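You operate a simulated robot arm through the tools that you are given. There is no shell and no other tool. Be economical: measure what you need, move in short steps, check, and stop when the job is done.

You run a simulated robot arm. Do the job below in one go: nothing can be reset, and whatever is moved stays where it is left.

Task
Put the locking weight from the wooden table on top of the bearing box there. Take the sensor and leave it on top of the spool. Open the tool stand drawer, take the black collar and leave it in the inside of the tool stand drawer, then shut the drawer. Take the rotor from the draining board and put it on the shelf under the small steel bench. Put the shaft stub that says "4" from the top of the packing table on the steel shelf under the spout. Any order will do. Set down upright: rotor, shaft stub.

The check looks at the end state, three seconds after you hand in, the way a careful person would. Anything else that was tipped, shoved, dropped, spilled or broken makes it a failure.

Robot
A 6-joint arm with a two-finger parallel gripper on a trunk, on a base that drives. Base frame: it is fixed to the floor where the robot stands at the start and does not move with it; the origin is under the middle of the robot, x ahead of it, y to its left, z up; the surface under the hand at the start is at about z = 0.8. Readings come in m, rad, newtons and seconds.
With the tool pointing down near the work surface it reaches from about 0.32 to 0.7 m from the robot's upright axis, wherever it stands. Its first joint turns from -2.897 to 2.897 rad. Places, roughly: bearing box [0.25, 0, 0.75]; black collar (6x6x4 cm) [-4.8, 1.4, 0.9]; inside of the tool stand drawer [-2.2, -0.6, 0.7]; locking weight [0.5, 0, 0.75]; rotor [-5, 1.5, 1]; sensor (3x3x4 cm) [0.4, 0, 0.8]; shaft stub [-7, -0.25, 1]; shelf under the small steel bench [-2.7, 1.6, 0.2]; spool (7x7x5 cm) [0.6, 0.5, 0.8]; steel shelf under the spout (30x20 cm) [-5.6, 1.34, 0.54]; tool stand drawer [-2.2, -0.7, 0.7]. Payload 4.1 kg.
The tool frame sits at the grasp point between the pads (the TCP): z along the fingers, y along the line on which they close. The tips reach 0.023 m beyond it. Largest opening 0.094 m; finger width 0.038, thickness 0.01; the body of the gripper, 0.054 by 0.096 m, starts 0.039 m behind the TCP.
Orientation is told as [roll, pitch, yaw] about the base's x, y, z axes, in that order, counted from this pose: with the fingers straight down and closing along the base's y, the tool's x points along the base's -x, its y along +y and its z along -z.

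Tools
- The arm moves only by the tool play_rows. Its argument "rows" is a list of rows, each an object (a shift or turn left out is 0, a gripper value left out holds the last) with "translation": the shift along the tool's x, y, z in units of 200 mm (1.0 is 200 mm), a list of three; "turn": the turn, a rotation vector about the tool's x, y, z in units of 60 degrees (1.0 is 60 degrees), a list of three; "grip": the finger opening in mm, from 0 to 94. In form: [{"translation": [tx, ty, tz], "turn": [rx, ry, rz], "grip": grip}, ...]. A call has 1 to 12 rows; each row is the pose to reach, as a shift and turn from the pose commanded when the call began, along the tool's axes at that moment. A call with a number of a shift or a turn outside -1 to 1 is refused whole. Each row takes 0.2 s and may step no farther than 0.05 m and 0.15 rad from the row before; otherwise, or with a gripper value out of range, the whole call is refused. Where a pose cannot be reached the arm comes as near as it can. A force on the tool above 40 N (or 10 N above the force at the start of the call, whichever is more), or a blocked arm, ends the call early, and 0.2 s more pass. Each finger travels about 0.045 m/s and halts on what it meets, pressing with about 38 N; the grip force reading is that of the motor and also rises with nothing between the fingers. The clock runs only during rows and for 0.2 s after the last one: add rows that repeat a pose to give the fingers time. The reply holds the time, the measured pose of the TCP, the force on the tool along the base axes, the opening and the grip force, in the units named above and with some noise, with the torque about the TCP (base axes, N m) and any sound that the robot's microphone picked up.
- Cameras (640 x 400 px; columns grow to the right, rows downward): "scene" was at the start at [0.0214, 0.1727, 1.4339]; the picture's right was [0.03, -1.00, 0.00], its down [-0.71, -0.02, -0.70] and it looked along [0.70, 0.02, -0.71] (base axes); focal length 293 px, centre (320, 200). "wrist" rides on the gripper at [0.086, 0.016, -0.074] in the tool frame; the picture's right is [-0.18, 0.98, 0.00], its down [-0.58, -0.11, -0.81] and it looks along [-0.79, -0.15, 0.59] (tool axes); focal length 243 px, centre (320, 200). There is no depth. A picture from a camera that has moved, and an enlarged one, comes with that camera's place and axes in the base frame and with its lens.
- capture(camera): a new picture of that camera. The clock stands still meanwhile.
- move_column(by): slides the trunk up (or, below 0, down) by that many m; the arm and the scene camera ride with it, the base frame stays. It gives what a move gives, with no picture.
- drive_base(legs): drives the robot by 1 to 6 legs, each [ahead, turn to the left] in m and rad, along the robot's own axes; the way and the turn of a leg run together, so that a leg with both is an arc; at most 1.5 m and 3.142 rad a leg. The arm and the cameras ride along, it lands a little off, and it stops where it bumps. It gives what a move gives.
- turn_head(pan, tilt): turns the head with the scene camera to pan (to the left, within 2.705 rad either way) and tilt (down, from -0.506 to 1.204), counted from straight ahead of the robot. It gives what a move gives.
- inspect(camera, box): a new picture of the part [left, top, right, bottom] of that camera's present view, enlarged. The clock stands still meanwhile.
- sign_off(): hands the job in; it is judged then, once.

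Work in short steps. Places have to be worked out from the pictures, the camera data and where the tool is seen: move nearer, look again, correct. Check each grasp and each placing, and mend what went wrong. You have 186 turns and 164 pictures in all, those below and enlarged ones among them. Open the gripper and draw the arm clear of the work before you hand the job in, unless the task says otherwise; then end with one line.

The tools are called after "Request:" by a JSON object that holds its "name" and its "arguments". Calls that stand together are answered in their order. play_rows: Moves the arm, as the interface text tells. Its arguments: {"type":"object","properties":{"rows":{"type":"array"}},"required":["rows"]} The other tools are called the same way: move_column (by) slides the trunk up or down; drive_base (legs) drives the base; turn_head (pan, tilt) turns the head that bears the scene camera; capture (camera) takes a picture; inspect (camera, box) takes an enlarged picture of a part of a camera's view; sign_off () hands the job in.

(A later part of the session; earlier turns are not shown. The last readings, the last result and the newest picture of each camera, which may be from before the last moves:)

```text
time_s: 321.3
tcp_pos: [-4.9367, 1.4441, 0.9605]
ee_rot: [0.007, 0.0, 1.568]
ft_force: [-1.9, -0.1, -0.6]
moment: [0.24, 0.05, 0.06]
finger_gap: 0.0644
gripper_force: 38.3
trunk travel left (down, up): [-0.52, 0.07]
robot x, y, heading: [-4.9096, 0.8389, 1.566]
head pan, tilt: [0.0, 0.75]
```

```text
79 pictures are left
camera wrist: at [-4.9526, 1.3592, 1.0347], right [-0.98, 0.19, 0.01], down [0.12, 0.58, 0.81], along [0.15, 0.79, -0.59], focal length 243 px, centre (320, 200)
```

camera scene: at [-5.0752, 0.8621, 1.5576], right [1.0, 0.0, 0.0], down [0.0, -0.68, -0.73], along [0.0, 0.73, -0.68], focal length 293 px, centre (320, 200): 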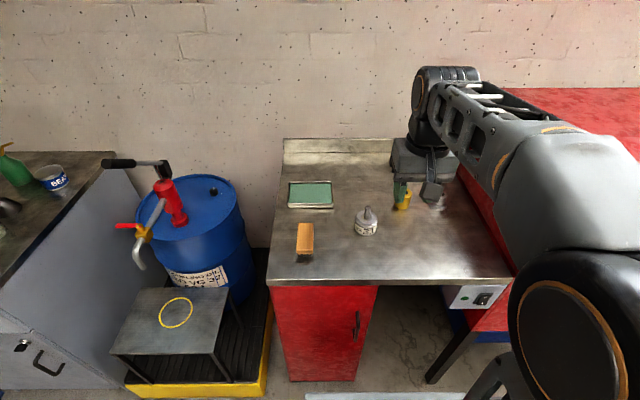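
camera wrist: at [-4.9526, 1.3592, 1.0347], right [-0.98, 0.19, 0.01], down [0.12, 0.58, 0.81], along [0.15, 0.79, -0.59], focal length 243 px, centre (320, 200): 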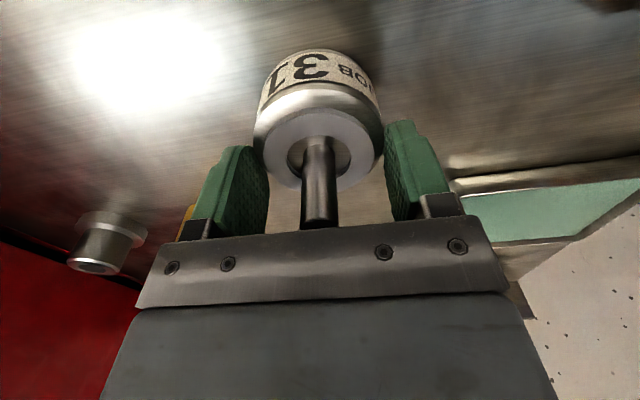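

Gripped at 64.4 mm. Lift slowly and check.

Request:
{"name": "play_rows", "arguments": {"rows": [{"translation": [0, 0, -0.05]}, {"translation": [0, 0, -0.1]}, {"translation": [0, 0, -0.2]}, {"translation": [0, 0, -0.35]}, {"translation": [0, 0, -0.5]}, {"translation": [0, 0, -0.5]}]}}

Request:
{"name": "capture", "arguments": {"camera": "wrist"}}

```text
time_s: 322.7
tcp_pos: [-4.9359, 1.4423, 1.0596]
ee_rot: [0.007, 0.0, 1.568]
ft_force: [-0.2, 0.0, -8.5]
moment: [0.06, -0.01, -0.02]
finger_gap: 0.0646
gripper_force: 38.1
trunk travel left (down, up): [-0.52, 0.07]
robot x, y, heading: [-4.9118, 0.8379, 1.567]
head pan, tilt: [0.0, 0.75]
```

```text
78 pictures are left
camera wrist: at [-4.9504, 1.358, 1.1339], right [-0.98, 0.19, 0.01], down [0.12, 0.58, 0.81], along [0.15, 0.79, -0.59], focal length 243 px, centre (320, 200)
```

wrist: 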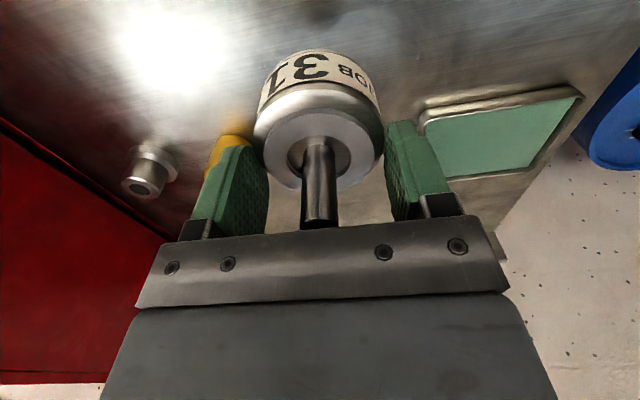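

Rotor is held steadily (0.85 kg). Retract and drive to the small steel bench.

Request:
{"name": "play_rows", "arguments": {"rows": [{"translation": [0.1, 0, -0.15]}, {"translation": [0.25, 0, -0.3]}, {"translation": [0.45, 0, -0.4]}, {"translation": [0.65, 0, -0.4]}, {"translation": [0.85, 0, -0.4]}, {"translation": [0.95, 0, -0.4]}, {"translation": [0.95, 0, -0.4]}]}}

Request:
{"name": "drive_base", "arguments": {"legs": [[0, -1.6], [1.1, 0], [1.1, 0], [0, 1.6]]}}

Request:
{"name": "turn_head", "arguments": {"pan": 0.35, "tilt": 0.8}}

Request:
{"name": "capture", "arguments": {"camera": "scene"}}

Request:
{"name": "capture", "arguments": {"camera": "wrist"}}

```text
time_s: 324.3
tcp_pos: [-4.9377, 1.2515, 1.1392]
ee_rot: [0.006, -0.002, 1.568]
ft_force: [0.2, -0.6, -9.6]
moment: [0.03, 0.0, 0.02]
finger_gap: 0.0647
gripper_force: 38.7
trunk travel left (down, up): [-0.52, 0.07]
robot x, y, heading: [-4.9102, 0.8363, 1.565]
head pan, tilt: [0.0, 0.75]
```

```text
time_s: 342.9
tcp_pos: [-2.7695, 1.2203, 1.1389]
ee_rot: [0.006, -0.002, 1.613]
ft_force: [0.3, 0.5, -9.1]
moment: [0.05, -0.05, 0.02]
finger_gap: 0.0645
gripper_force: 37.8
trunk travel left (down, up): [-0.52, 0.07]
robot x, y, heading: [-2.7203, 0.803, 1.612]
head pan, tilt: [0.0, 0.75]
```

```text
time_s: 343.7
tcp_pos: [-2.7687, 1.2212, 1.1391]
ee_rot: [0.006, 0.0, 1.612]
ft_force: [0.4, 0.3, -9.9]
moment: [0.03, 0.02, 0.0]
finger_gap: 0.0644
gripper_force: 38.4
trunk travel left (down, up): [-0.52, 0.07]
robot x, y, heading: [-2.7249, 0.8101, 1.613]
head pan, tilt: [0.351, 0.799]
```

```text
77 pictures are left
camera scene: at [-2.9162, 0.8175, 1.5536], right [0.92, 0.38, 0.0], down [0.27, -0.66, -0.7], along [-0.27, 0.64, -0.72], focal length 293 px, centre (320, 200)
```

scene: 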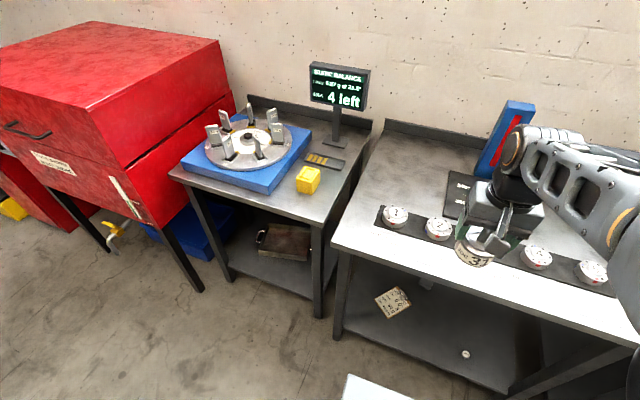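

```text
76 pictures are left
camera wrist: at [-2.7798, 1.1357, 1.2138], right [-0.99, 0.14, 0.01], down [0.09, 0.59, 0.81], along [0.11, 0.8, -0.59], focal length 243 px, centre (320, 200)
```

wrist: 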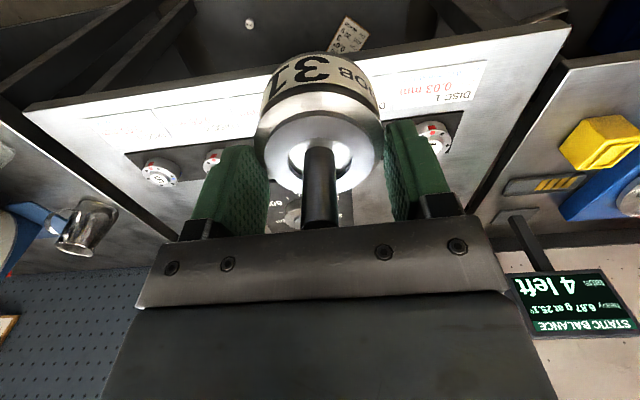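

The middle bench spans x -3.07…-2.27 with front edge y≈1.28; its shelf (z≈0.2, front edge y≈1.33) has a paper at (-2.84, 1.53) and a small disc at (-2.51, 1.42). I'll place the rotor at about (-2.67, 1.43). Back off 10 cm, then lower the trunk.

Request:
{"name": "drive_base", "arguments": {"legs": [[-0.1, -0.04]]}}

Request:
{"name": "move_column", "arguments": {"by": -0.5}}

Request:
{"name": "turn_head", "arguments": {"pan": 0.2, "tilt": 0.65}}

Request:
{"name": "capture", "arguments": {"camera": "scene"}}

```text
time_s: 344.9
tcp_pos: [-2.7505, 1.1216, 1.1386]
ee_rot: [0.006, -0.002, 1.577]
ft_force: [0.5, -0.8, -9.3]
moment: [0.02, 0.0, -0.01]
finger_gap: 0.0643
gripper_force: 38.4
trunk travel left (down, up): [-0.52, 0.07]
robot x, y, heading: [-2.7191, 0.7027, 1.572]
head pan, tilt: [0.351, 0.799]
```

```text
refused: -0.5 is not a number from -0.4 to 0.4
```

```text
time_s: 345.6
tcp_pos: [-2.7507, 1.1215, 1.1386]
ee_rot: [0.008, 0.001, 1.577]
ft_force: [-0.6, 0.0, -9.3]
moment: [0.01, -0.01, 0.02]
finger_gap: 0.0645
gripper_force: 37.8
trunk travel left (down, up): [-0.52, 0.07]
robot x, y, heading: [-2.7216, 0.706, 1.58]
head pan, tilt: [0.201, 0.649]
```

```text
75 pictures are left
camera scene: at [-2.9031, 0.7333, 1.5662], right [0.98, 0.21, 0.0], down [0.12, -0.59, -0.8], along [-0.16, 0.78, -0.61], focal length 293 px, centre (320, 200)
```

scene: 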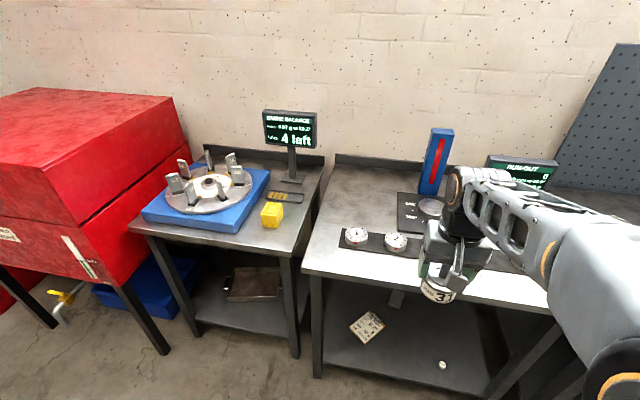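

Column moves at most 0.4 at a time; I lower in two moves.

Request:
{"name": "move_column", "arguments": {"by": -0.3}}

Request:
{"name": "move_column", "arguments": {"by": -0.2}}

Request:
{"name": "turn_head", "arguments": {"pan": 0.1, "tilt": 0.5}}

Request:
{"name": "capture", "arguments": {"camera": "scene"}}

```text
time_s: 348.6
tcp_pos: [-2.751, 1.1216, 0.8399]
ee_rot: [0.006, 0.0, 1.575]
ft_force: [1.1, -0.5, -9.2]
moment: [0.04, -0.02, -0.01]
finger_gap: 0.0645
gripper_force: 38.1
trunk travel left (down, up): [-0.22, 0.37]
robot x, y, heading: [-2.7192, 0.7026, 1.574]
head pan, tilt: [0.201, 0.649]
```

```text
time_s: 350.8
tcp_pos: [-2.7504, 1.1205, 0.6397]
ee_rot: [0.008, 0.002, 1.574]
ft_force: [-0.7, 0.4, -9.3]
moment: [0.04, 0.02, 0.0]
finger_gap: 0.0645
gripper_force: 38.6
trunk travel left (down, up): [-0.02, 0.57]
robot x, y, heading: [-2.7205, 0.7084, 1.577]
head pan, tilt: [0.201, 0.649]
```

```text
time_s: 351.5
tcp_pos: [-2.7516, 1.1222, 0.6394]
ee_rot: [0.008, 0.0, 1.576]
ft_force: [0.4, 0.7, -8.9]
moment: [0.02, 0.0, 0.0]
finger_gap: 0.0645
gripper_force: 37.7
trunk travel left (down, up): [-0.02, 0.57]
robot x, y, heading: [-2.7203, 0.7039, 1.576]
head pan, tilt: [0.099, 0.499]
```

```text
74 pictures are left
camera scene: at [-2.8948, 0.7387, 1.0795], right [0.99, 0.11, 0.0], down [0.05, -0.48, -0.88], along [-0.09, 0.87, -0.48], focal length 293 px, centre (320, 200)
```

scene: 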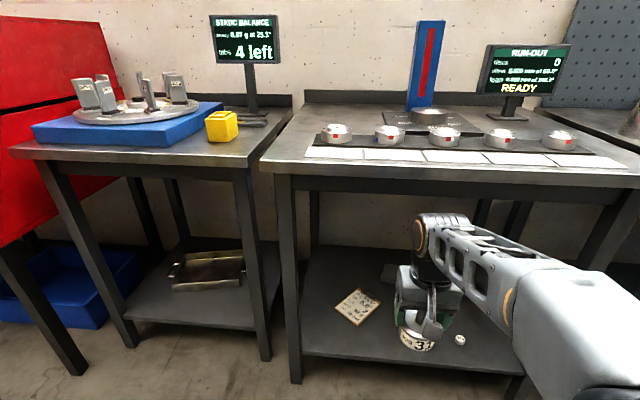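

Now the arm goes down to TCP z≈0.34, still in front of the bench.

Request:
{"name": "play_rows", "arguments": {"rows": [{"translation": [0, 0, 0.2]}, {"translation": [0, 0, 0.4]}, {"translation": [0, 0, 0.6]}, {"translation": [0, 0, 0.8]}, {"translation": [0, 0, 0.8]}]}}

Request:
{"name": "play_rows", "arguments": {"rows": [{"translation": [0, 0, 0.2]}, {"translation": [0, 0, 0.4]}, {"translation": [0, 0, 0.6]}, {"translation": [0, 0, 0.7]}, {"translation": [0, 0, 0.7]}]}}

Request:
{"name": "capture", "arguments": {"camera": "scene"}}

```text
time_s: 352.7
tcp_pos: [-2.7525, 1.1214, 0.48]
ee_rot: [0.006, -0.002, 1.575]
ft_force: [0.1, -1.1, -9.7]
moment: [0.02, -0.03, -0.02]
finger_gap: 0.0647
gripper_force: 38.0
trunk travel left (down, up): [-0.02, 0.57]
robot x, y, heading: [-2.7205, 0.7077, 1.573]
head pan, tilt: [0.099, 0.499]
```

```text
time_s: 353.9
tcp_pos: [-2.7537, 1.1204, 0.3385]
ee_rot: [0.006, -0.002, 1.577]
ft_force: [-0.4, -0.3, -9.3]
moment: [-0.02, 0.01, 0.02]
finger_gap: 0.0644
gripper_force: 38.1
trunk travel left (down, up): [-0.02, 0.57]
robot x, y, heading: [-2.7216, 0.7043, 1.577]
head pan, tilt: [0.099, 0.499]
```

```text
73 pictures are left
camera scene: at [-2.8947, 0.7387, 1.0796], right [0.99, 0.1, 0.0], down [0.05, -0.48, -0.88], along [-0.09, 0.87, -0.48], focal length 293 px, centre (320, 200)
```

scene: 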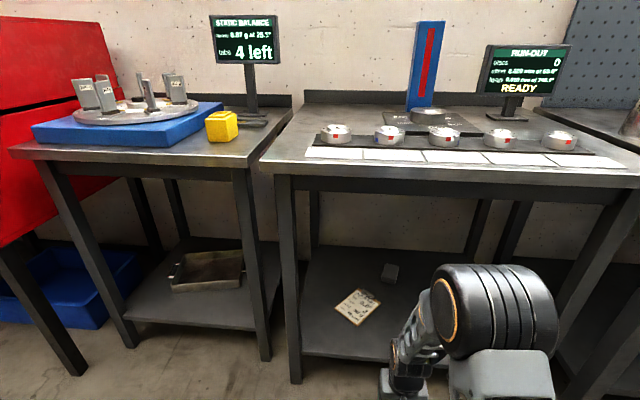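

The elbow is at about z 0.65, below the bench top. I drive forward 12 cm slowly and check.

Request:
{"name": "drive_base", "arguments": {"legs": [[0.12, 0]]}}

Request:
{"name": "capture", "arguments": {"camera": "scene"}}

Request:
{"name": "capture", "arguments": {"camera": "wrist"}}

```text
time_s: 355.1
tcp_pos: [-2.7553, 1.2415, 0.3405]
ee_rot: [0.007, 0.001, 1.579]
ft_force: [-0.4, -0.3, -9.1]
moment: [-0.01, 0.0, -0.01]
finger_gap: 0.0644
gripper_force: 38.0
trunk travel left (down, up): [-0.02, 0.57]
robot x, y, heading: [-2.721, 0.8294, 1.582]
head pan, tilt: [0.099, 0.499]
```

```text
72 pictures are left
camera scene: at [-2.8955, 0.8593, 1.0796], right [0.99, 0.11, 0.0], down [0.05, -0.48, -0.88], along [-0.09, 0.87, -0.48], focal length 293 px, centre (320, 200)
```

scene: 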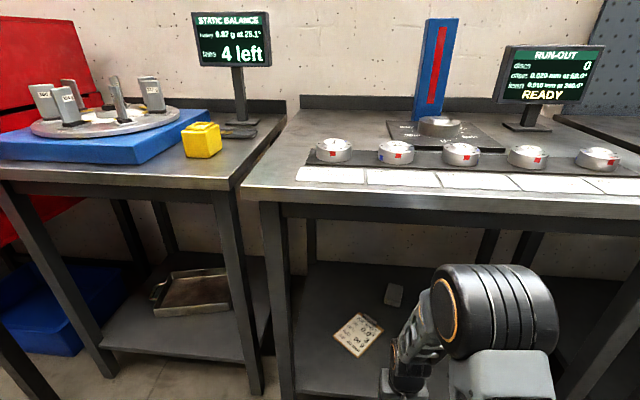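

```text
71 pictures are left
camera wrist: at [-2.7691, 1.1569, 0.4143], right [-0.98, 0.18, 0.01], down [0.11, 0.58, 0.81], along [0.14, 0.79, -0.59], focal length 243 px, centre (320, 200)
```

wrist: 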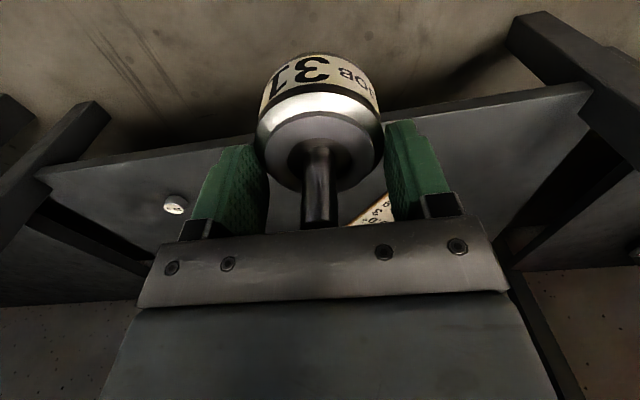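

Clear. Now I extend the arm under the bench to (-2.67, 1.41) at z 0.34.

Request:
{"name": "play_rows", "arguments": {"rows": [{"translation": [-0.17, -0.085, 0]}, {"translation": [-0.34, -0.17, 0]}, {"translation": [-0.51, -0.255, 0]}, {"translation": [-0.68, -0.34, 0]}, {"translation": [-0.85, -0.425, 0]}, {"translation": [-0.85, -0.425, 0]}]}}

Request:
{"name": "capture", "arguments": {"camera": "scene"}}

Request:
{"name": "capture", "arguments": {"camera": "wrist"}}

```text
time_s: 356.5
tcp_pos: [-2.6727, 1.4122, 0.3397]
ee_rot: [0.008, 0.0, 1.578]
ft_force: [-0.1, -0.5, -9.5]
moment: [0.04, 0.02, -0.02]
finger_gap: 0.0645
gripper_force: 37.9
trunk travel left (down, up): [-0.02, 0.57]
robot x, y, heading: [-2.7213, 0.8256, 1.578]
head pan, tilt: [0.099, 0.499]
```

```text
70 pictures are left
camera scene: at [-2.8954, 0.8594, 1.0796], right [0.99, 0.11, 0.0], down [0.05, -0.48, -0.88], along [-0.09, 0.87, -0.48], focal length 293 px, centre (320, 200)
```

scene: 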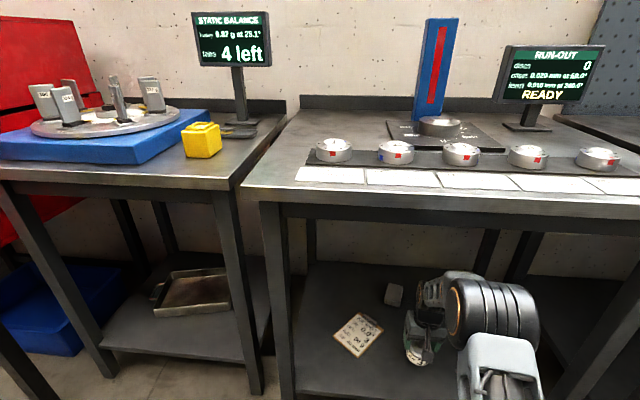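

```text
69 pictures are left
camera wrist: at [-2.6856, 1.3266, 0.415], right [-0.98, 0.18, 0.01], down [0.11, 0.58, 0.81], along [0.14, 0.79, -0.59], focal length 243 px, centre (320, 200)
```

wrist: 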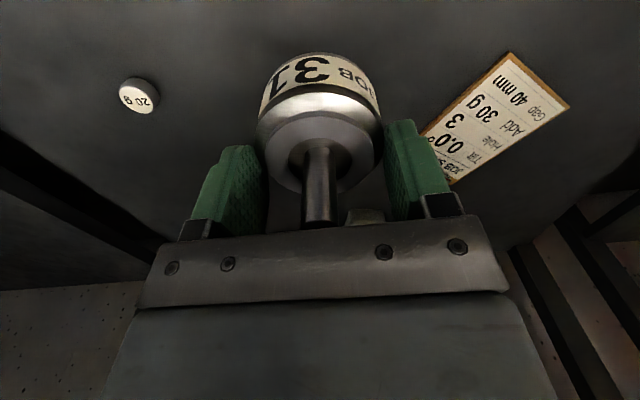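

Free spot below. Lower to just above the shelf, then feel.

Request:
{"name": "play_rows", "arguments": {"rows": [{"translation": [0, 0, 0.15]}, {"translation": [0, 0, 0.3]}, {"translation": [0, 0, 0.38]}, {"translation": [0, 0, 0.38]}]}}

Request:
{"name": "play_rows", "arguments": {"rows": [{"translation": [0, 0, 0.015]}, {"translation": [0, 0, 0.03]}, {"translation": [0, 0, 0.045]}, {"translation": [0, 0, 0.045]}]}}

```text
time_s: 357.5
tcp_pos: [-2.673, 1.4124, 0.2626]
ee_rot: [0.007, 0.002, 1.577]
ft_force: [0.4, -0.3, -9.5]
moment: [-0.02, -0.03, 0.03]
finger_gap: 0.0642
gripper_force: 37.8
trunk travel left (down, up): [-0.02, 0.57]
robot x, y, heading: [-2.7207, 0.826, 1.575]
head pan, tilt: [0.099, 0.499]
```

```text
time_s: 358.5
tcp_pos: [-2.6721, 1.4114, 0.2537]
ee_rot: [0.007, -0.002, 1.578]
ft_force: [-0.9, 0.5, -9.6]
moment: [0.03, 0.01, -0.01]
finger_gap: 0.0646
gripper_force: 38.4
trunk travel left (down, up): [-0.02, 0.57]
robot x, y, heading: [-2.7197, 0.8279, 1.576]
head pan, tilt: [0.099, 0.499]
```

Request:
{"name": "play_rows", "arguments": {"rows": [{"translation": [0, 0, 0.01]}, {"translation": [0, 0, 0.02]}, {"translation": [0, 0, 0.03]}, {"translation": [0, 0, 0.03]}]}}

Request:
{"name": "play_rows", "arguments": {"rows": [{"translation": [0, 0, 0.01]}, {"translation": [0, 0, 0.02]}, {"translation": [0, 0, 0.02]}]}}

```text
time_s: 359.5
tcp_pos: [-2.6726, 1.4119, 0.248]
ee_rot: [0.009, -0.001, 1.577]
ft_force: [0.6, -0.4, -9.8]
moment: [0.03, 0.02, -0.03]
finger_gap: 0.0646
gripper_force: 38.1
trunk travel left (down, up): [-0.02, 0.57]
robot x, y, heading: [-2.7214, 0.8246, 1.576]
head pan, tilt: [0.099, 0.499]
```

```text
time_s: 360.3
tcp_pos: [-2.6707, 1.4116, 0.2434]
ee_rot: [0.007, 0.0, 1.577]
ft_force: [0.2, -0.3, -9.8]
moment: [0.0, 0.03, 0.04]
finger_gap: 0.0644
gripper_force: 38.1
trunk travel left (down, up): [-0.02, 0.57]
robot x, y, heading: [-2.7166, 0.8254, 1.579]
head pan, tilt: [0.099, 0.499]
```

Still no contact; keep going down in 2 mm steps.

Request:
{"name": "play_rows", "arguments": {"rows": [{"translation": [0, 0, 0.01]}, {"translation": [0, 0, 0.02]}, {"translation": [0, 0, 0.02]}]}}

Request:
{"name": "play_rows", "arguments": {"rows": [{"translation": [0, 0, 0.01]}, {"translation": [0, 0, 0.02]}, {"translation": [0, 0, 0.02]}]}}

Request:
{"name": "capture", "arguments": {"camera": "wrist"}}

```text
time_s: 361.1
tcp_pos: [-2.6714, 1.4127, 0.2401]
ee_rot: [0.008, -0.001, 1.577]
ft_force: [0.5, -2.7, 1.6]
moment: [-0.16, -0.35, -0.13]
finger_gap: 0.0645
gripper_force: 37.7
trunk travel left (down, up): [-0.02, 0.57]
robot x, y, heading: [-2.7241, 0.8254, 1.58]
head pan, tilt: [0.099, 0.499]
```

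```text
time_s: 361.9
tcp_pos: [-2.6718, 1.4133, 0.2387]
ee_rot: [0.007, -0.007, 1.577]
ft_force: [1.7, -4.3, 27.7]
moment: [-0.12, -0.33, -0.06]
finger_gap: 0.0643
gripper_force: 38.1
trunk travel left (down, up): [-0.02, 0.57]
robot x, y, heading: [-2.7192, 0.8281, 1.58]
head pan, tilt: [0.099, 0.499]
```

```text
68 pictures are left
camera wrist: at [-2.6861, 1.3282, 0.3129], right [-0.98, 0.18, 0.01], down [0.11, 0.58, 0.81], along [0.14, 0.8, -0.59], focal length 243 px, centre (320, 200)
```

wrist: 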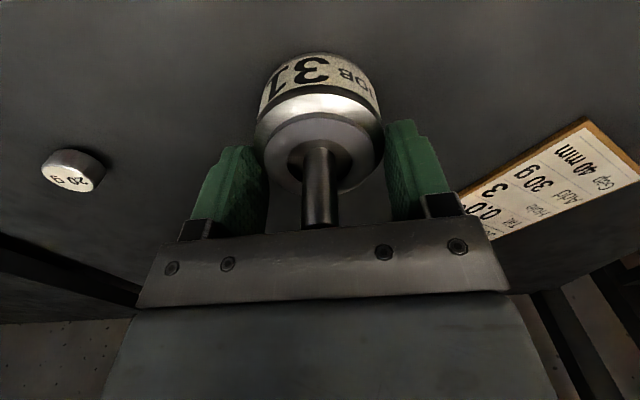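

Contact: rotor rests on the shelf. I ease 3 mm up, open to 80, rise and view.

Request:
{"name": "play_rows", "arguments": {"rows": [{"translation": [0, 0, -0.016]}, {"translation": [0, 0, -0.016], "grip": 80}, {"translation": [0, 0, -0.016], "grip": 80}, {"translation": [0, 0, -0.1]}, {"translation": [0, 0, -0.3]}, {"translation": [0, 0, -0.45]}, {"translation": [0, 0, -0.45]}]}}

Request:
{"name": "capture", "arguments": {"camera": "wrist"}}

```text
time_s: 363.5
tcp_pos: [-2.6721, 1.4117, 0.3271]
ee_rot: [0.006, 0.001, 1.577]
ft_force: [0.3, 0.0, 0.1]
moment: [0.0, -0.01, -0.03]
finger_gap: 0.0798
gripper_force: 0.1
trunk travel left (down, up): [-0.02, 0.57]
robot x, y, heading: [-2.7188, 0.8258, 1.576]
head pan, tilt: [0.099, 0.499]
```

```text
67 pictures are left
camera wrist: at [-2.6867, 1.3269, 0.4016], right [-0.98, 0.18, 0.01], down [0.11, 0.58, 0.81], along [0.14, 0.79, -0.59], focal length 243 px, centre (320, 200)
```

wrist: 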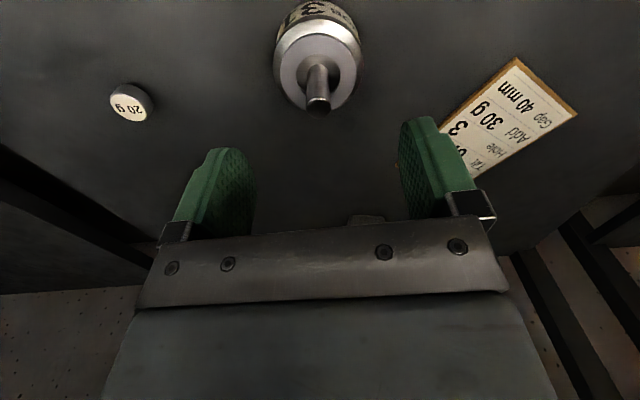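

Rotor stands upright. I withdraw the arm straight out, back off, and raise the trunk.

Request:
{"name": "play_rows", "arguments": {"rows": [{"translation": [0, 0, -0.1]}, {"translation": [0.2, 0.1, -0.1]}, {"translation": [0.4, 0.2, -0.1]}, {"translation": [0.6, 0.25, -0.1]}, {"translation": [0.8, 0.25, -0.1]}, {"translation": [0.85, 0.25, -0.1]}]}}

Request:
{"name": "drive_base", "arguments": {"legs": [[-0.2, 0]]}}

Request:
{"name": "play_rows", "arguments": {"rows": [{"translation": [0, 0, -0.2], "grip": 60}, {"translation": [0, 0, -0.4]}, {"translation": [0, 0, -0.6]}, {"translation": [0, 0, -0.8]}, {"translation": [0, 0, -1.0]}, {"translation": [0, 0, -1.0]}]}}

Request:
{"name": "capture", "arguments": {"camera": "scene"}}

Request:
{"name": "move_column", "arguments": {"by": 0.4}}

```text
time_s: 364.9
tcp_pos: [-2.7201, 1.2413, 0.3469]
ee_rot: [0.007, -0.002, 1.578]
ft_force: [0.6, -0.4, 0.7]
moment: [0.01, -0.03, -0.04]
finger_gap: 0.0802
gripper_force: 0.1
trunk travel left (down, up): [-0.02, 0.57]
robot x, y, heading: [-2.7191, 0.8278, 1.577]
head pan, tilt: [0.099, 0.499]
```

```text
time_s: 366.5
tcp_pos: [-2.7188, 1.0433, 0.3458]
ee_rot: [0.006, -0.002, 1.574]
ft_force: [0.3, 0.5, 0.4]
moment: [-0.01, -0.02, 0.02]
finger_gap: 0.0798
gripper_force: 0.1
trunk travel left (down, up): [-0.02, 0.57]
robot x, y, heading: [-2.7177, 0.6283, 1.574]
head pan, tilt: [0.099, 0.499]
```

```text
time_s: 367.9
tcp_pos: [-2.7168, 1.0454, 0.5477]
ee_rot: [0.008, -0.001, 1.574]
ft_force: [-0.3, 0.0, 0.0]
moment: [0.01, 0.01, -0.02]
finger_gap: 0.0601
gripper_force: 0.2
trunk travel left (down, up): [-0.02, 0.57]
robot x, y, heading: [-2.7196, 0.629, 1.573]
head pan, tilt: [0.099, 0.499]
```

```text
66 pictures are left
camera scene: at [-2.8943, 0.662, 1.0796], right [0.99, 0.1, 0.0], down [0.05, -0.48, -0.88], along [-0.09, 0.87, -0.48], focal length 293 px, centre (320, 200)
```

scene: 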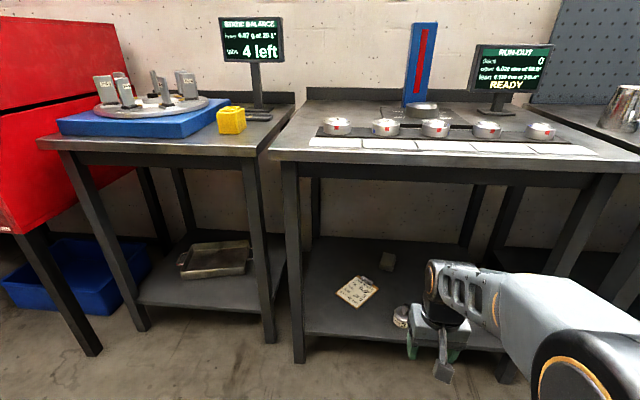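

```text
time_s: 371.7
tcp_pos: [-2.7159, 1.0457, 0.9479]
ee_rot: [0.008, -0.003, 1.574]
ft_force: [0.5, 0.0, -0.5]
moment: [-0.02, 0.01, 0.02]
finger_gap: 0.0597
gripper_force: 0.1
trunk travel left (down, up): [-0.42, 0.17]
robot x, y, heading: [-2.7219, 0.6301, 1.575]
head pan, tilt: [0.099, 0.499]
```

Rotor stands on the shelf. Now the shaft stub: I drive west along the corridor toward the packing table.

Request:
{"name": "drive_base", "arguments": {"legs": [[0, 1.54], [1.1, 0], [1.1, 0], [1.0, 0]]}}

Request:
{"name": "move_column", "arguments": {"by": 0.15}}

Request:
{"name": "turn_head", "arguments": {"pan": 0.5, "tilt": 0.45}}

Request:
{"name": "capture", "arguments": {"camera": "scene"}}

```text
time_s: 391.2
tcp_pos: [-6.3492, 0.7423, 0.9467]
ee_rot: [0.008, -0.003, 3.107]
ft_force: [0.9, 0.0, 0.3]
moment: [-0.01, -0.01, 0.0]
finger_gap: 0.0598
gripper_force: 0.0
trunk travel left (down, up): [-0.42, 0.17]
robot x, y, heading: [-5.9322, 0.7211, 3.104]
head pan, tilt: [0.099, 0.499]
```

```text
time_s: 392.9
tcp_pos: [-6.3505, 0.7427, 1.098]
ee_rot: [0.008, 0.001, 3.108]
ft_force: [0.1, -0.8, -0.2]
moment: [-0.01, 0.08, 0.0]
finger_gap: 0.0601
gripper_force: 0.0
trunk travel left (down, up): [-0.57, 0.02]
robot x, y, heading: [-5.9324, 0.7268, 3.105]
head pan, tilt: [0.099, 0.499]
```

```text
time_s: 393.8
tcp_pos: [-6.3505, 0.7417, 1.0968]
ee_rot: [0.006, -0.003, 3.109]
ft_force: [1.0, -0.5, 0.8]
moment: [0.0, 0.01, 0.01]
finger_gap: 0.06
gripper_force: 0.1
trunk travel left (down, up): [-0.57, 0.02]
robot x, y, heading: [-5.9332, 0.7263, 3.106]
head pan, tilt: [0.499, 0.45]
```

```text
65 pictures are left
camera scene: at [-5.9611, 0.5176, 1.6341], right [-0.45, 0.89, 0.0], down [0.39, 0.2, -0.9], along [-0.8, -0.4, -0.44], focal length 293 px, centre (320, 200)
```

scene: 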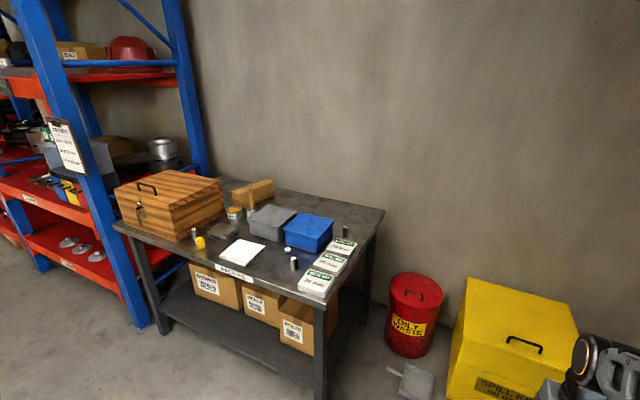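

Request:
{"name": "inspect", "arguments": {"camera": "scene", "box": [170, 170, 390, 310]}}

```text
2.86 times, centred on (280, 240) of scene
camera zoom: at [-5.9611, 0.5176, 1.6341], right [-0.45, 0.89, 0.0], down [0.39, 0.2, -0.9], along [-0.8, -0.4, -0.44], focal length 838 px, centre (434, 86)
```

zoom: 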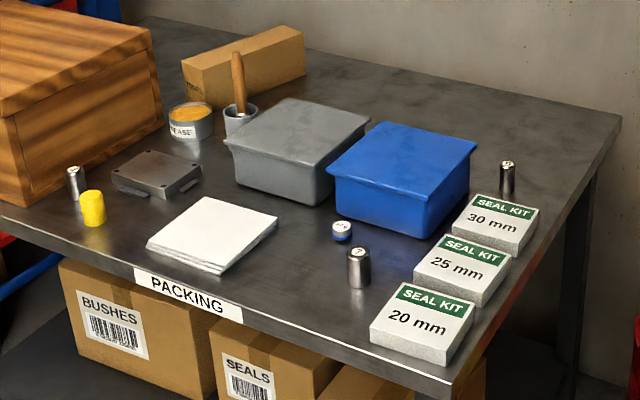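

Three stubs with numbers on top. I zoom on each.

Request:
{"name": "inspect", "arguments": {"camera": "scene", "box": [284, 252, 304, 272]}}

Request:
{"name": "inspect", "arguments": {"camera": "scene", "box": [336, 222, 356, 242]}}

Request:
{"name": "inspect", "arguments": {"camera": "scene", "box": [184, 222, 210, 242]}}

```text
16.00 times, centred on (294, 262) of scene
camera zoom: at [-5.9611, 0.5176, 1.6341], right [-0.45, 0.89, 0.0], down [0.39, 0.2, -0.9], along [-0.8, -0.4, -0.44], focal length 4690 px, centre (736, -792)
```

zoom: 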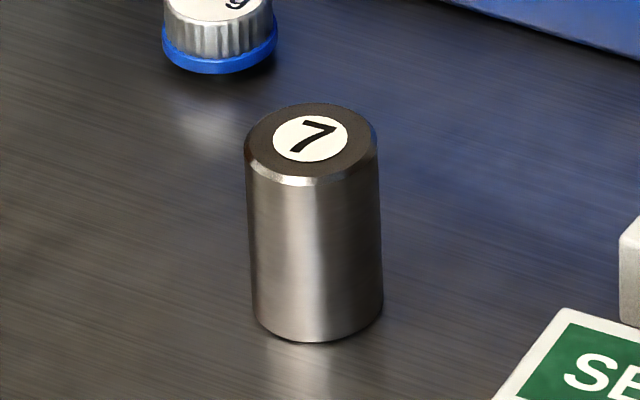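

```text
16.00 times, centred on (346, 232) of scene
camera zoom: at [-5.9611, 0.5176, 1.6341], right [-0.45, 0.89, 0.0], down [0.39, 0.2, -0.9], along [-0.8, -0.4, -0.44], focal length 4690 px, centre (-96, -312)
```

zoom: 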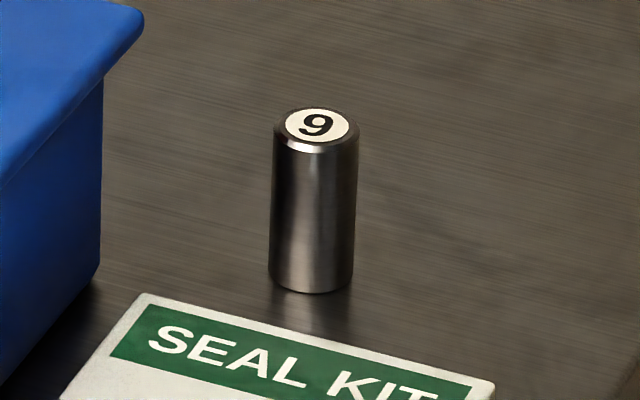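

```text
16.00 times, centred on (197, 232) of scene
camera zoom: at [-5.9611, 0.5176, 1.6341], right [-0.45, 0.89, 0.0], down [0.39, 0.2, -0.9], along [-0.8, -0.4, -0.44], focal length 4690 px, centre (2288, -312)
```

zoom: 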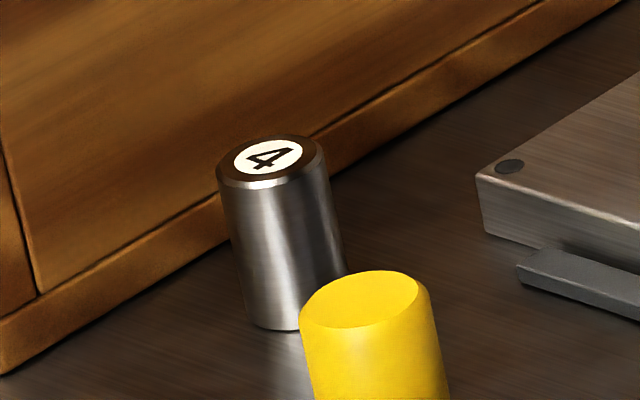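

Stub "4" is the left one, next to the wooden box and a yellow cap, near (-6.69, -0.46). I drive to face it.

Request:
{"name": "drive_base", "arguments": {"legs": [[0, 1.462], [1.17, 0], [0, -1.426]]}}

Request:
{"name": "turn_head", "arguments": {"pan": 0, "tilt": 0.7}}

Request:
{"name": "capture", "arguments": {"camera": "scene"}}

Request:
{"name": "capture", "arguments": {"camera": "wrist"}}

```text
time_s: 406.8
tcp_pos: [-6.4981, -0.4408, 1.0977]
ee_rot: [0.008, -0.002, -3.111]
ft_force: [-0.6, -0.2, 0.2]
moment: [0.01, 0.04, -0.02]
finger_gap: 0.0601
gripper_force: 0.1
trunk travel left (down, up): [-0.57, 0.02]
robot x, y, heading: [-6.0857, -0.4338, -3.113]
head pan, tilt: [0.499, 0.45]
```

```text
time_s: 407.7
tcp_pos: [-6.5003, -0.441, 1.0969]
ee_rot: [0.006, -0.001, -3.108]
ft_force: [-0.3, -0.5, -0.2]
moment: [0.03, -0.02, 0.02]
finger_gap: 0.0601
gripper_force: 0.0
trunk travel left (down, up): [-0.57, 0.02]
robot x, y, heading: [-6.0844, -0.4366, -3.11]
head pan, tilt: [0.0, 0.7]
```

```text
60 pictures are left
camera scene: at [-6.102, -0.596, 1.6119], right [-0.03, 1.0, 0.0], down [0.64, 0.02, -0.77], along [-0.76, -0.02, -0.64], focal length 293 px, centre (320, 200)
```

scene: 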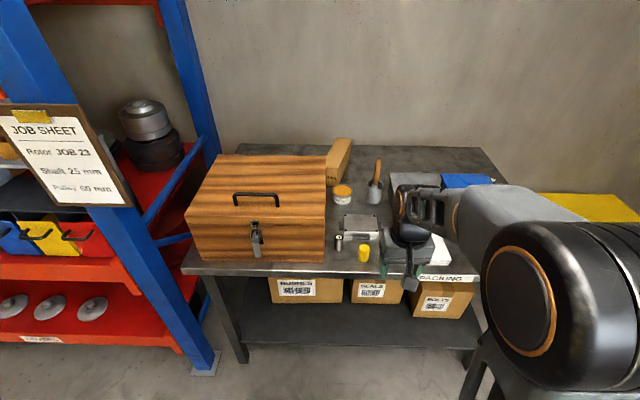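

```text
59 pictures are left
camera wrist: at [-6.4113, -0.4516, 1.1722], right [-0.15, -0.99, 0.01], down [-0.58, 0.1, 0.81], along [-0.8, 0.12, -0.59], focal length 243 px, centre (320, 200)
```

wrist: 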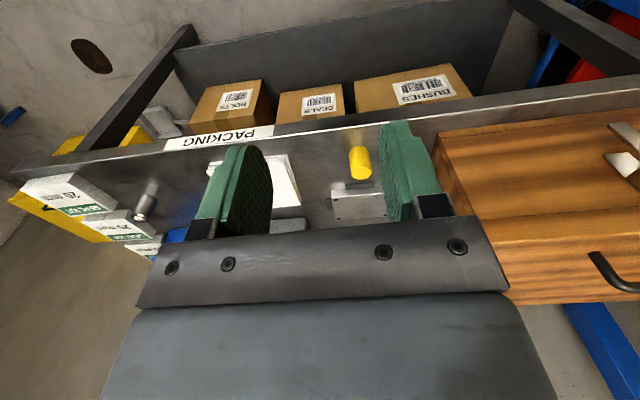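

Zoom on the stub's surroundings.

Request:
{"name": "inspect", "arguments": {"camera": "scene", "box": [300, 205, 400, 275]}}

```text
5.71 times, centred on (350, 240) of scene
camera zoom: at [-6.102, -0.596, 1.6119], right [-0.03, 1.0, 0.0], down [0.64, 0.02, -0.77], along [-0.76, -0.02, -0.64], focal length 1675 px, centre (149, -29)
```

zoom: 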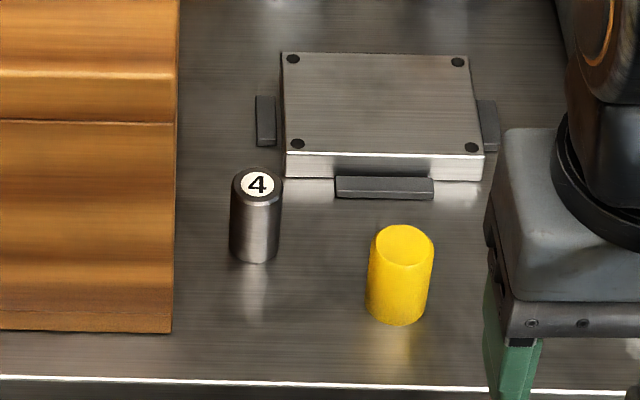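

Stub "4" stands at about (-6.710, -0.554), 5.4 cm tall, ~3 cm right of the tall wooden box. I'll close along x with the camera side away from the box: yaw the tool +1.54 rad first.

Request:
{"name": "play_rows", "arguments": {"rows": [{"turn": [0, 0, -0.14], "grip": 46}, {"turn": [0, 0, -0.28]}, {"turn": [0, 0, -0.42]}, {"turn": [0, 0, -0.56]}, {"turn": [0, 0, -0.7]}, {"turn": [0, 0, -0.84]}, {"turn": [0, 0, -0.98]}, {"turn": [0, 0, -0.98]}]}}

Request:
{"name": "play_rows", "arguments": {"rows": [{"turn": [0, 0, -0.125]}, {"turn": [0, 0, -0.25]}, {"turn": [0, 0, -0.375]}, {"turn": [0, 0, -0.49]}, {"turn": [0, 0, -0.49]}]}}

Request:
{"name": "capture", "arguments": {"camera": "wrist"}}

```text
time_s: 409.5
tcp_pos: [-6.499, -0.4415, 1.0966]
ee_rot: [0.005, -0.007, -2.082]
ft_force: [-0.1, 1.1, 0.6]
moment: [0.02, 0.02, -0.03]
finger_gap: 0.046
gripper_force: 0.1
trunk travel left (down, up): [-0.57, 0.02]
robot x, y, heading: [-6.0816, -0.4331, -3.114]
head pan, tilt: [0.0, 0.7]
```

```text
time_s: 410.7
tcp_pos: [-6.4992, -0.4419, 1.0981]
ee_rot: [-0.001, -0.005, -1.568]
ft_force: [0.4, -0.2, 0.9]
moment: [-0.01, 0.01, 0.01]
finger_gap: 0.046
gripper_force: 0.1
trunk travel left (down, up): [-0.57, 0.02]
robot x, y, heading: [-6.0822, -0.4331, -3.109]
head pan, tilt: [0.0, 0.7]
```

```text
57 pictures are left
camera wrist: at [-6.4818, -0.3523, 1.1718], right [0.98, -0.18, 0.0], down [-0.11, -0.58, 0.81], along [-0.15, -0.8, -0.59], focal length 243 px, centre (320, 200)
```

wrist: 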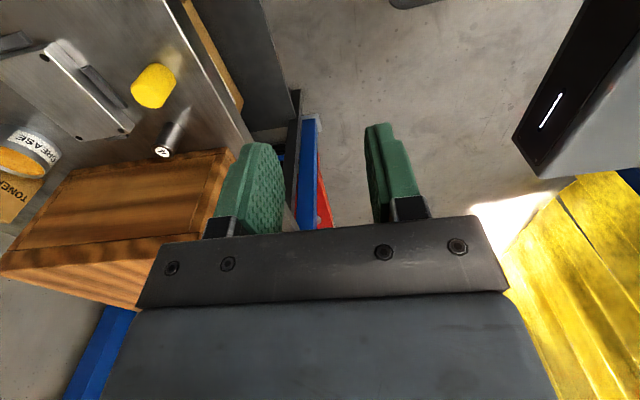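

Triangulating with this view: the stub's top is at (-6.746, -0.552, 0.91), table ≈0.857. I drive 9 cm closer for reach and re-look.

Request:
{"name": "drive_base", "arguments": {"legs": [[0.09, 0]]}}

Request:
{"name": "inspect", "arguments": {"camera": "wrist", "box": [100, 40, 300, 220]}}

Request:
{"name": "inspect", "arguments": {"camera": "scene", "box": [300, 215, 400, 285]}}

```text
time_s: 411.8
tcp_pos: [-6.5906, -0.4444, 1.0975]
ee_rot: [0.0, -0.006, -1.57]
ft_force: [-1.2, -0.4, -1.1]
moment: [-0.01, -0.02, 0.0]
finger_gap: 0.0462
gripper_force: 0.1
trunk travel left (down, up): [-0.57, 0.02]
robot x, y, heading: [-6.1729, -0.437, -3.108]
head pan, tilt: [0.0, 0.7]
```

```text
2.22 times, centred on (200, 130) of wrist
camera zoom: at [-6.573, -0.3555, 1.1714], right [0.98, -0.18, 0.0], down [-0.11, -0.58, 0.81], along [-0.15, -0.8, -0.59], focal length 539 px, centre (587, 356)
```

zoom: 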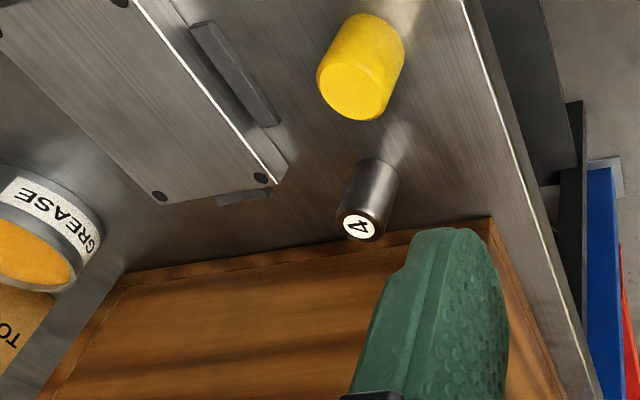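

```text
5.71 times, centred on (350, 250) of scene
camera zoom: at [-6.1936, -0.5989, 1.6119], right [-0.03, 1.0, 0.0], down [0.64, 0.02, -0.76], along [-0.76, -0.02, -0.64], focal length 1675 px, centre (149, -86)
```

zoom: 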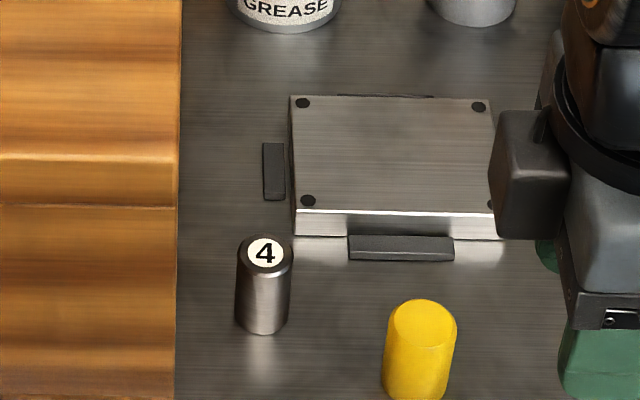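

Refined: stub at (-6.755, -0.552), top z 0.9085; box face at y≈-0.597. I move above it with TCP y=-0.543 (offset from the box) at z 1.0.

Request:
{"name": "play_rows", "arguments": {"rows": [{"translation": [-0.1, -0.17, 0.05]}, {"translation": [-0.2, -0.34, 0.15]}, {"translation": [-0.3, -0.51, 0.25]}, {"translation": [-0.4, -0.68, 0.35]}, {"translation": [-0.493, -0.82, 0.45]}, {"translation": [-0.493, -0.82, 0.45]}]}}

Request:
{"name": "capture", "arguments": {"camera": "wrist"}}

Request:
{"name": "inspect", "arguments": {"camera": "scene", "box": [270, 170, 430, 290]}}

```text
time_s: 413.2
tcp_pos: [-6.7547, -0.5439, 1.0085]
ee_rot: [0.0, -0.008, -1.569]
ft_force: [-0.5, 0.1, 0.3]
moment: [0.03, 0.01, 0.01]
finger_gap: 0.0462
gripper_force: 0.0
trunk travel left (down, up): [-0.57, 0.02]
robot x, y, heading: [-6.177, -0.4358, -3.113]
head pan, tilt: [0.0, 0.7]
```

```text
54 pictures are left
camera wrist: at [-6.7368, -0.4556, 1.0811], right [0.98, -0.18, 0.0], down [-0.11, -0.58, 0.81], along [-0.15, -0.8, -0.59], focal length 243 px, centre (320, 200)
```

wrist: 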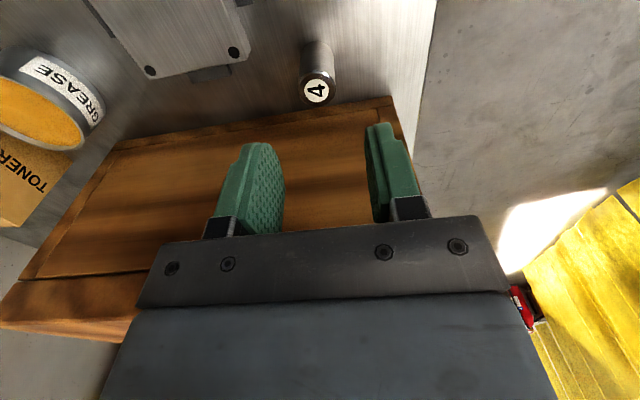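

```text
3.33 times, centred on (350, 230) of scene
camera zoom: at [-6.1924, -0.5989, 1.6119], right [-0.03, 1.0, 0.0], down [0.64, 0.02, -0.76], along [-0.76, -0.02, -0.64], focal length 977 px, centre (220, 100)
```

zoom: 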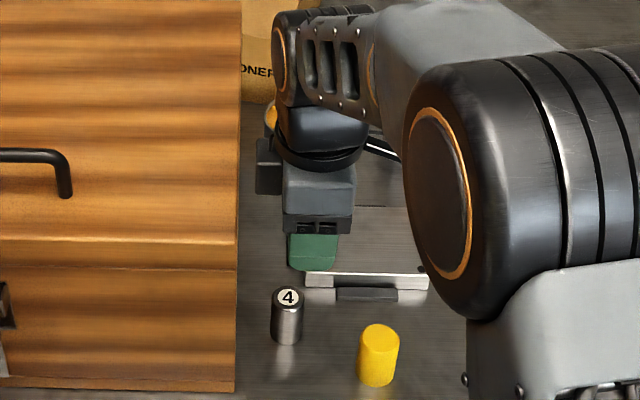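

All consistent: stub at (-6.757, -0.553). I descend carefully to z=0.893 with a slight shift away from the box.

Request:
{"name": "play_rows", "arguments": {"rows": [{"translation": [0.02, -0.01, 0.1]}, {"translation": [0.02, -0.01, 0.25]}, {"translation": [0.02, -0.01, 0.4]}, {"translation": [0.02, -0.01, 0.5]}, {"translation": [0.02, -0.01, 0.575]}, {"translation": [0.02, -0.01, 0.575]}]}}

Request:
{"name": "capture", "arguments": {"camera": "wrist"}}

```text
time_s: 414.6
tcp_pos: [-6.756, -0.5398, 0.8935]
ee_rot: [-0.002, -0.007, -1.572]
ft_force: [0.6, 0.4, -0.5]
moment: [-0.01, 0.04, 0.04]
finger_gap: 0.0461
gripper_force: 0.1
trunk travel left (down, up): [-0.57, 0.02]
robot x, y, heading: [-6.1746, -0.4357, -3.102]
head pan, tilt: [0.0, 0.7]
```

```text
52 pictures are left
camera wrist: at [-6.7382, -0.451, 0.9669], right [0.98, -0.18, 0.0], down [-0.11, -0.58, 0.81], along [-0.15, -0.8, -0.59], focal length 243 px, centre (320, 200)
```

wrist: 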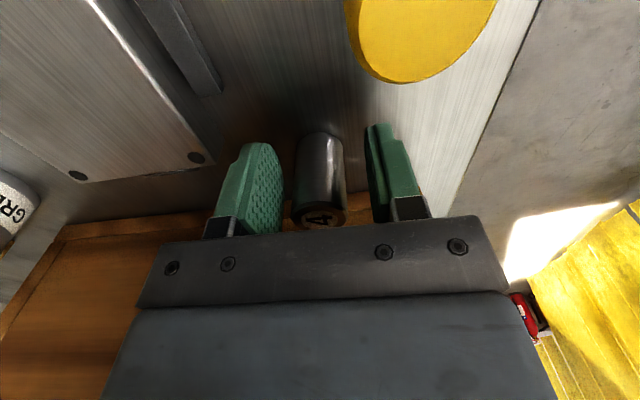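

Stub is between the fingers. Close.

Request:
{"name": "play_rows", "arguments": {"rows": [{"grip": 15}, {"grip": 15}, {"grip": 15}, {"grip": 15}]}}

Request:
{"name": "play_rows", "arguments": {"rows": [{"translation": [0, 0, -0.1]}, {"translation": [0, 0, -0.3]}, {"translation": [0, 0, -0.5]}, {"translation": [0, 0, -0.7]}, {"translation": [0, 0, -0.9]}, {"translation": [0.1, 0.1, -1.0]}, {"translation": [0.1, 0.1, -1.0]}]}}

Request:
{"name": "capture", "arguments": {"camera": "wrist"}}

```text
time_s: 415.6
tcp_pos: [-6.7553, -0.5405, 0.8927]
ee_rot: [-0.001, -0.006, -1.57]
ft_force: [-0.9, -0.4, -0.3]
moment: [0.0, -0.02, -0.01]
finger_gap: 0.0294
gripper_force: 38.1
trunk travel left (down, up): [-0.57, 0.02]
robot x, y, heading: [-6.1743, -0.4328, -3.114]
head pan, tilt: [0.0, 0.7]
```

```text
time_s: 417.2
tcp_pos: [-6.7343, -0.5203, 1.0933]
ee_rot: [-0.001, -0.008, -1.57]
ft_force: [0.4, 0.3, -2.3]
moment: [0.04, 0.01, 0.02]
finger_gap: 0.0295
gripper_force: 37.7
trunk travel left (down, up): [-0.57, 0.02]
robot x, y, heading: [-6.1725, -0.4367, -3.11]
head pan, tilt: [0.0, 0.7]
```

```text
51 pictures are left
camera wrist: at [-6.7171, -0.4311, 1.1671], right [0.98, -0.18, 0.0], down [-0.11, -0.58, 0.81], along [-0.15, -0.8, -0.59], focal length 243 px, centre (320, 200)
```

wrist: 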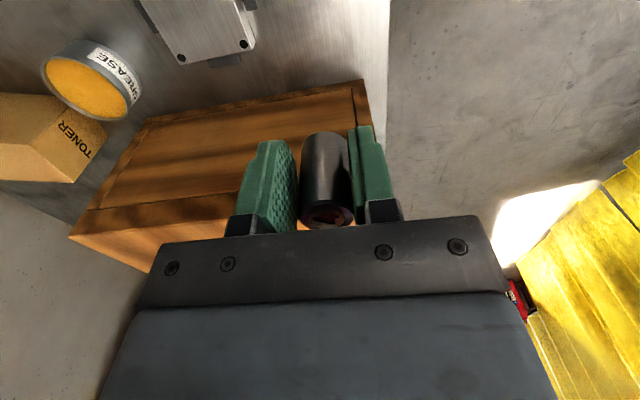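

Stub "4" held. I retract it and turn the tool back in line with the robot.

Request:
{"name": "play_rows", "arguments": {"rows": [{"translation": [0.1, 0.18, 0]}, {"translation": [0.2, 0.36, 0]}, {"translation": [0.3, 0.54, 0]}, {"translation": [0.4, 0.72, 0]}, {"translation": [0.4, 0.72, 0], "turn": [0, 0, 0.14]}, {"translation": [0.4, 0.72, 0], "turn": [0, 0, 0.28]}, {"translation": [0.4, 0.72, 0], "turn": [0, 0, 0.42]}, {"translation": [0.4, 0.72, 0], "turn": [0, 0, 0.56]}, {"translation": [0.4, 0.72, 0], "turn": [0, 0, 0.7]}, {"translation": [0.4, 0.72, 0], "turn": [0, 0, 0.84]}, {"translation": [0.4, 0.72, 0], "turn": [0, 0, 0.98]}, {"translation": [0.4, 0.72, 0], "turn": [0, 0, 0.98]}]}}

Request:
{"name": "play_rows", "arguments": {"rows": [{"turn": [0, 0, 0.125]}, {"turn": [0, 0, 0.25]}, {"turn": [0, 0, 0.375]}, {"turn": [0, 0, 0.49]}, {"turn": [0, 0, 0.49]}]}}

Request:
{"name": "turn_head", "arguments": {"pan": 0, "tilt": 0.7}}

Request:
{"name": "inspect", "arguments": {"camera": "scene", "box": [180, 130, 500, 330]}}

```text
time_s: 419.8
tcp_pos: [-6.5919, -0.439, 1.0929]
ee_rot: [0.009, -0.003, -2.598]
ft_force: [-0.5, -0.4, -3.1]
moment: [0.02, -0.02, 0.0]
finger_gap: 0.0296
gripper_force: 38.0
trunk travel left (down, up): [-0.57, 0.02]
robot x, y, heading: [-6.1748, -0.435, -3.111]
head pan, tilt: [0.0, 0.7]
```

```text
time_s: 421.0
tcp_pos: [-6.592, -0.439, 1.092]
ee_rot: [0.007, 0.0, -3.11]
ft_force: [0.3, -0.8, -3.2]
moment: [0.01, -0.06, -0.02]
finger_gap: 0.0297
gripper_force: 37.9
trunk travel left (down, up): [-0.57, 0.02]
robot x, y, heading: [-6.1734, -0.4308, -3.107]
head pan, tilt: [0.0, 0.7]
```

```text
time_s: 421.6
tcp_pos: [-6.5914, -0.439, 1.0923]
ee_rot: [0.007, 0.001, -3.112]
ft_force: [-0.6, -0.2, -2.8]
moment: [0.02, -0.04, -0.03]
finger_gap: 0.0295
gripper_force: 37.9
trunk travel left (down, up): [-0.57, 0.02]
robot x, y, heading: [-6.1724, -0.4355, -3.109]
head pan, tilt: [0.0, 0.7]
```

```text
2.00 times, centred on (340, 230) of scene
camera zoom: at [-6.1925, -0.5989, 1.6119], right [-0.03, 1.0, 0.0], down [0.64, 0.02, -0.76], along [-0.76, -0.02, -0.64], focal length 586 px, centre (280, 140)
```

zoom: 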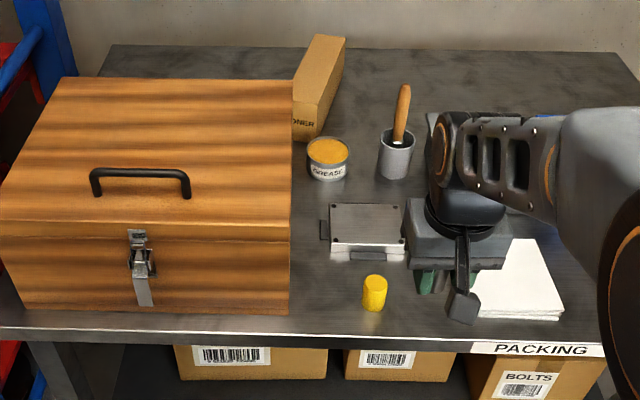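

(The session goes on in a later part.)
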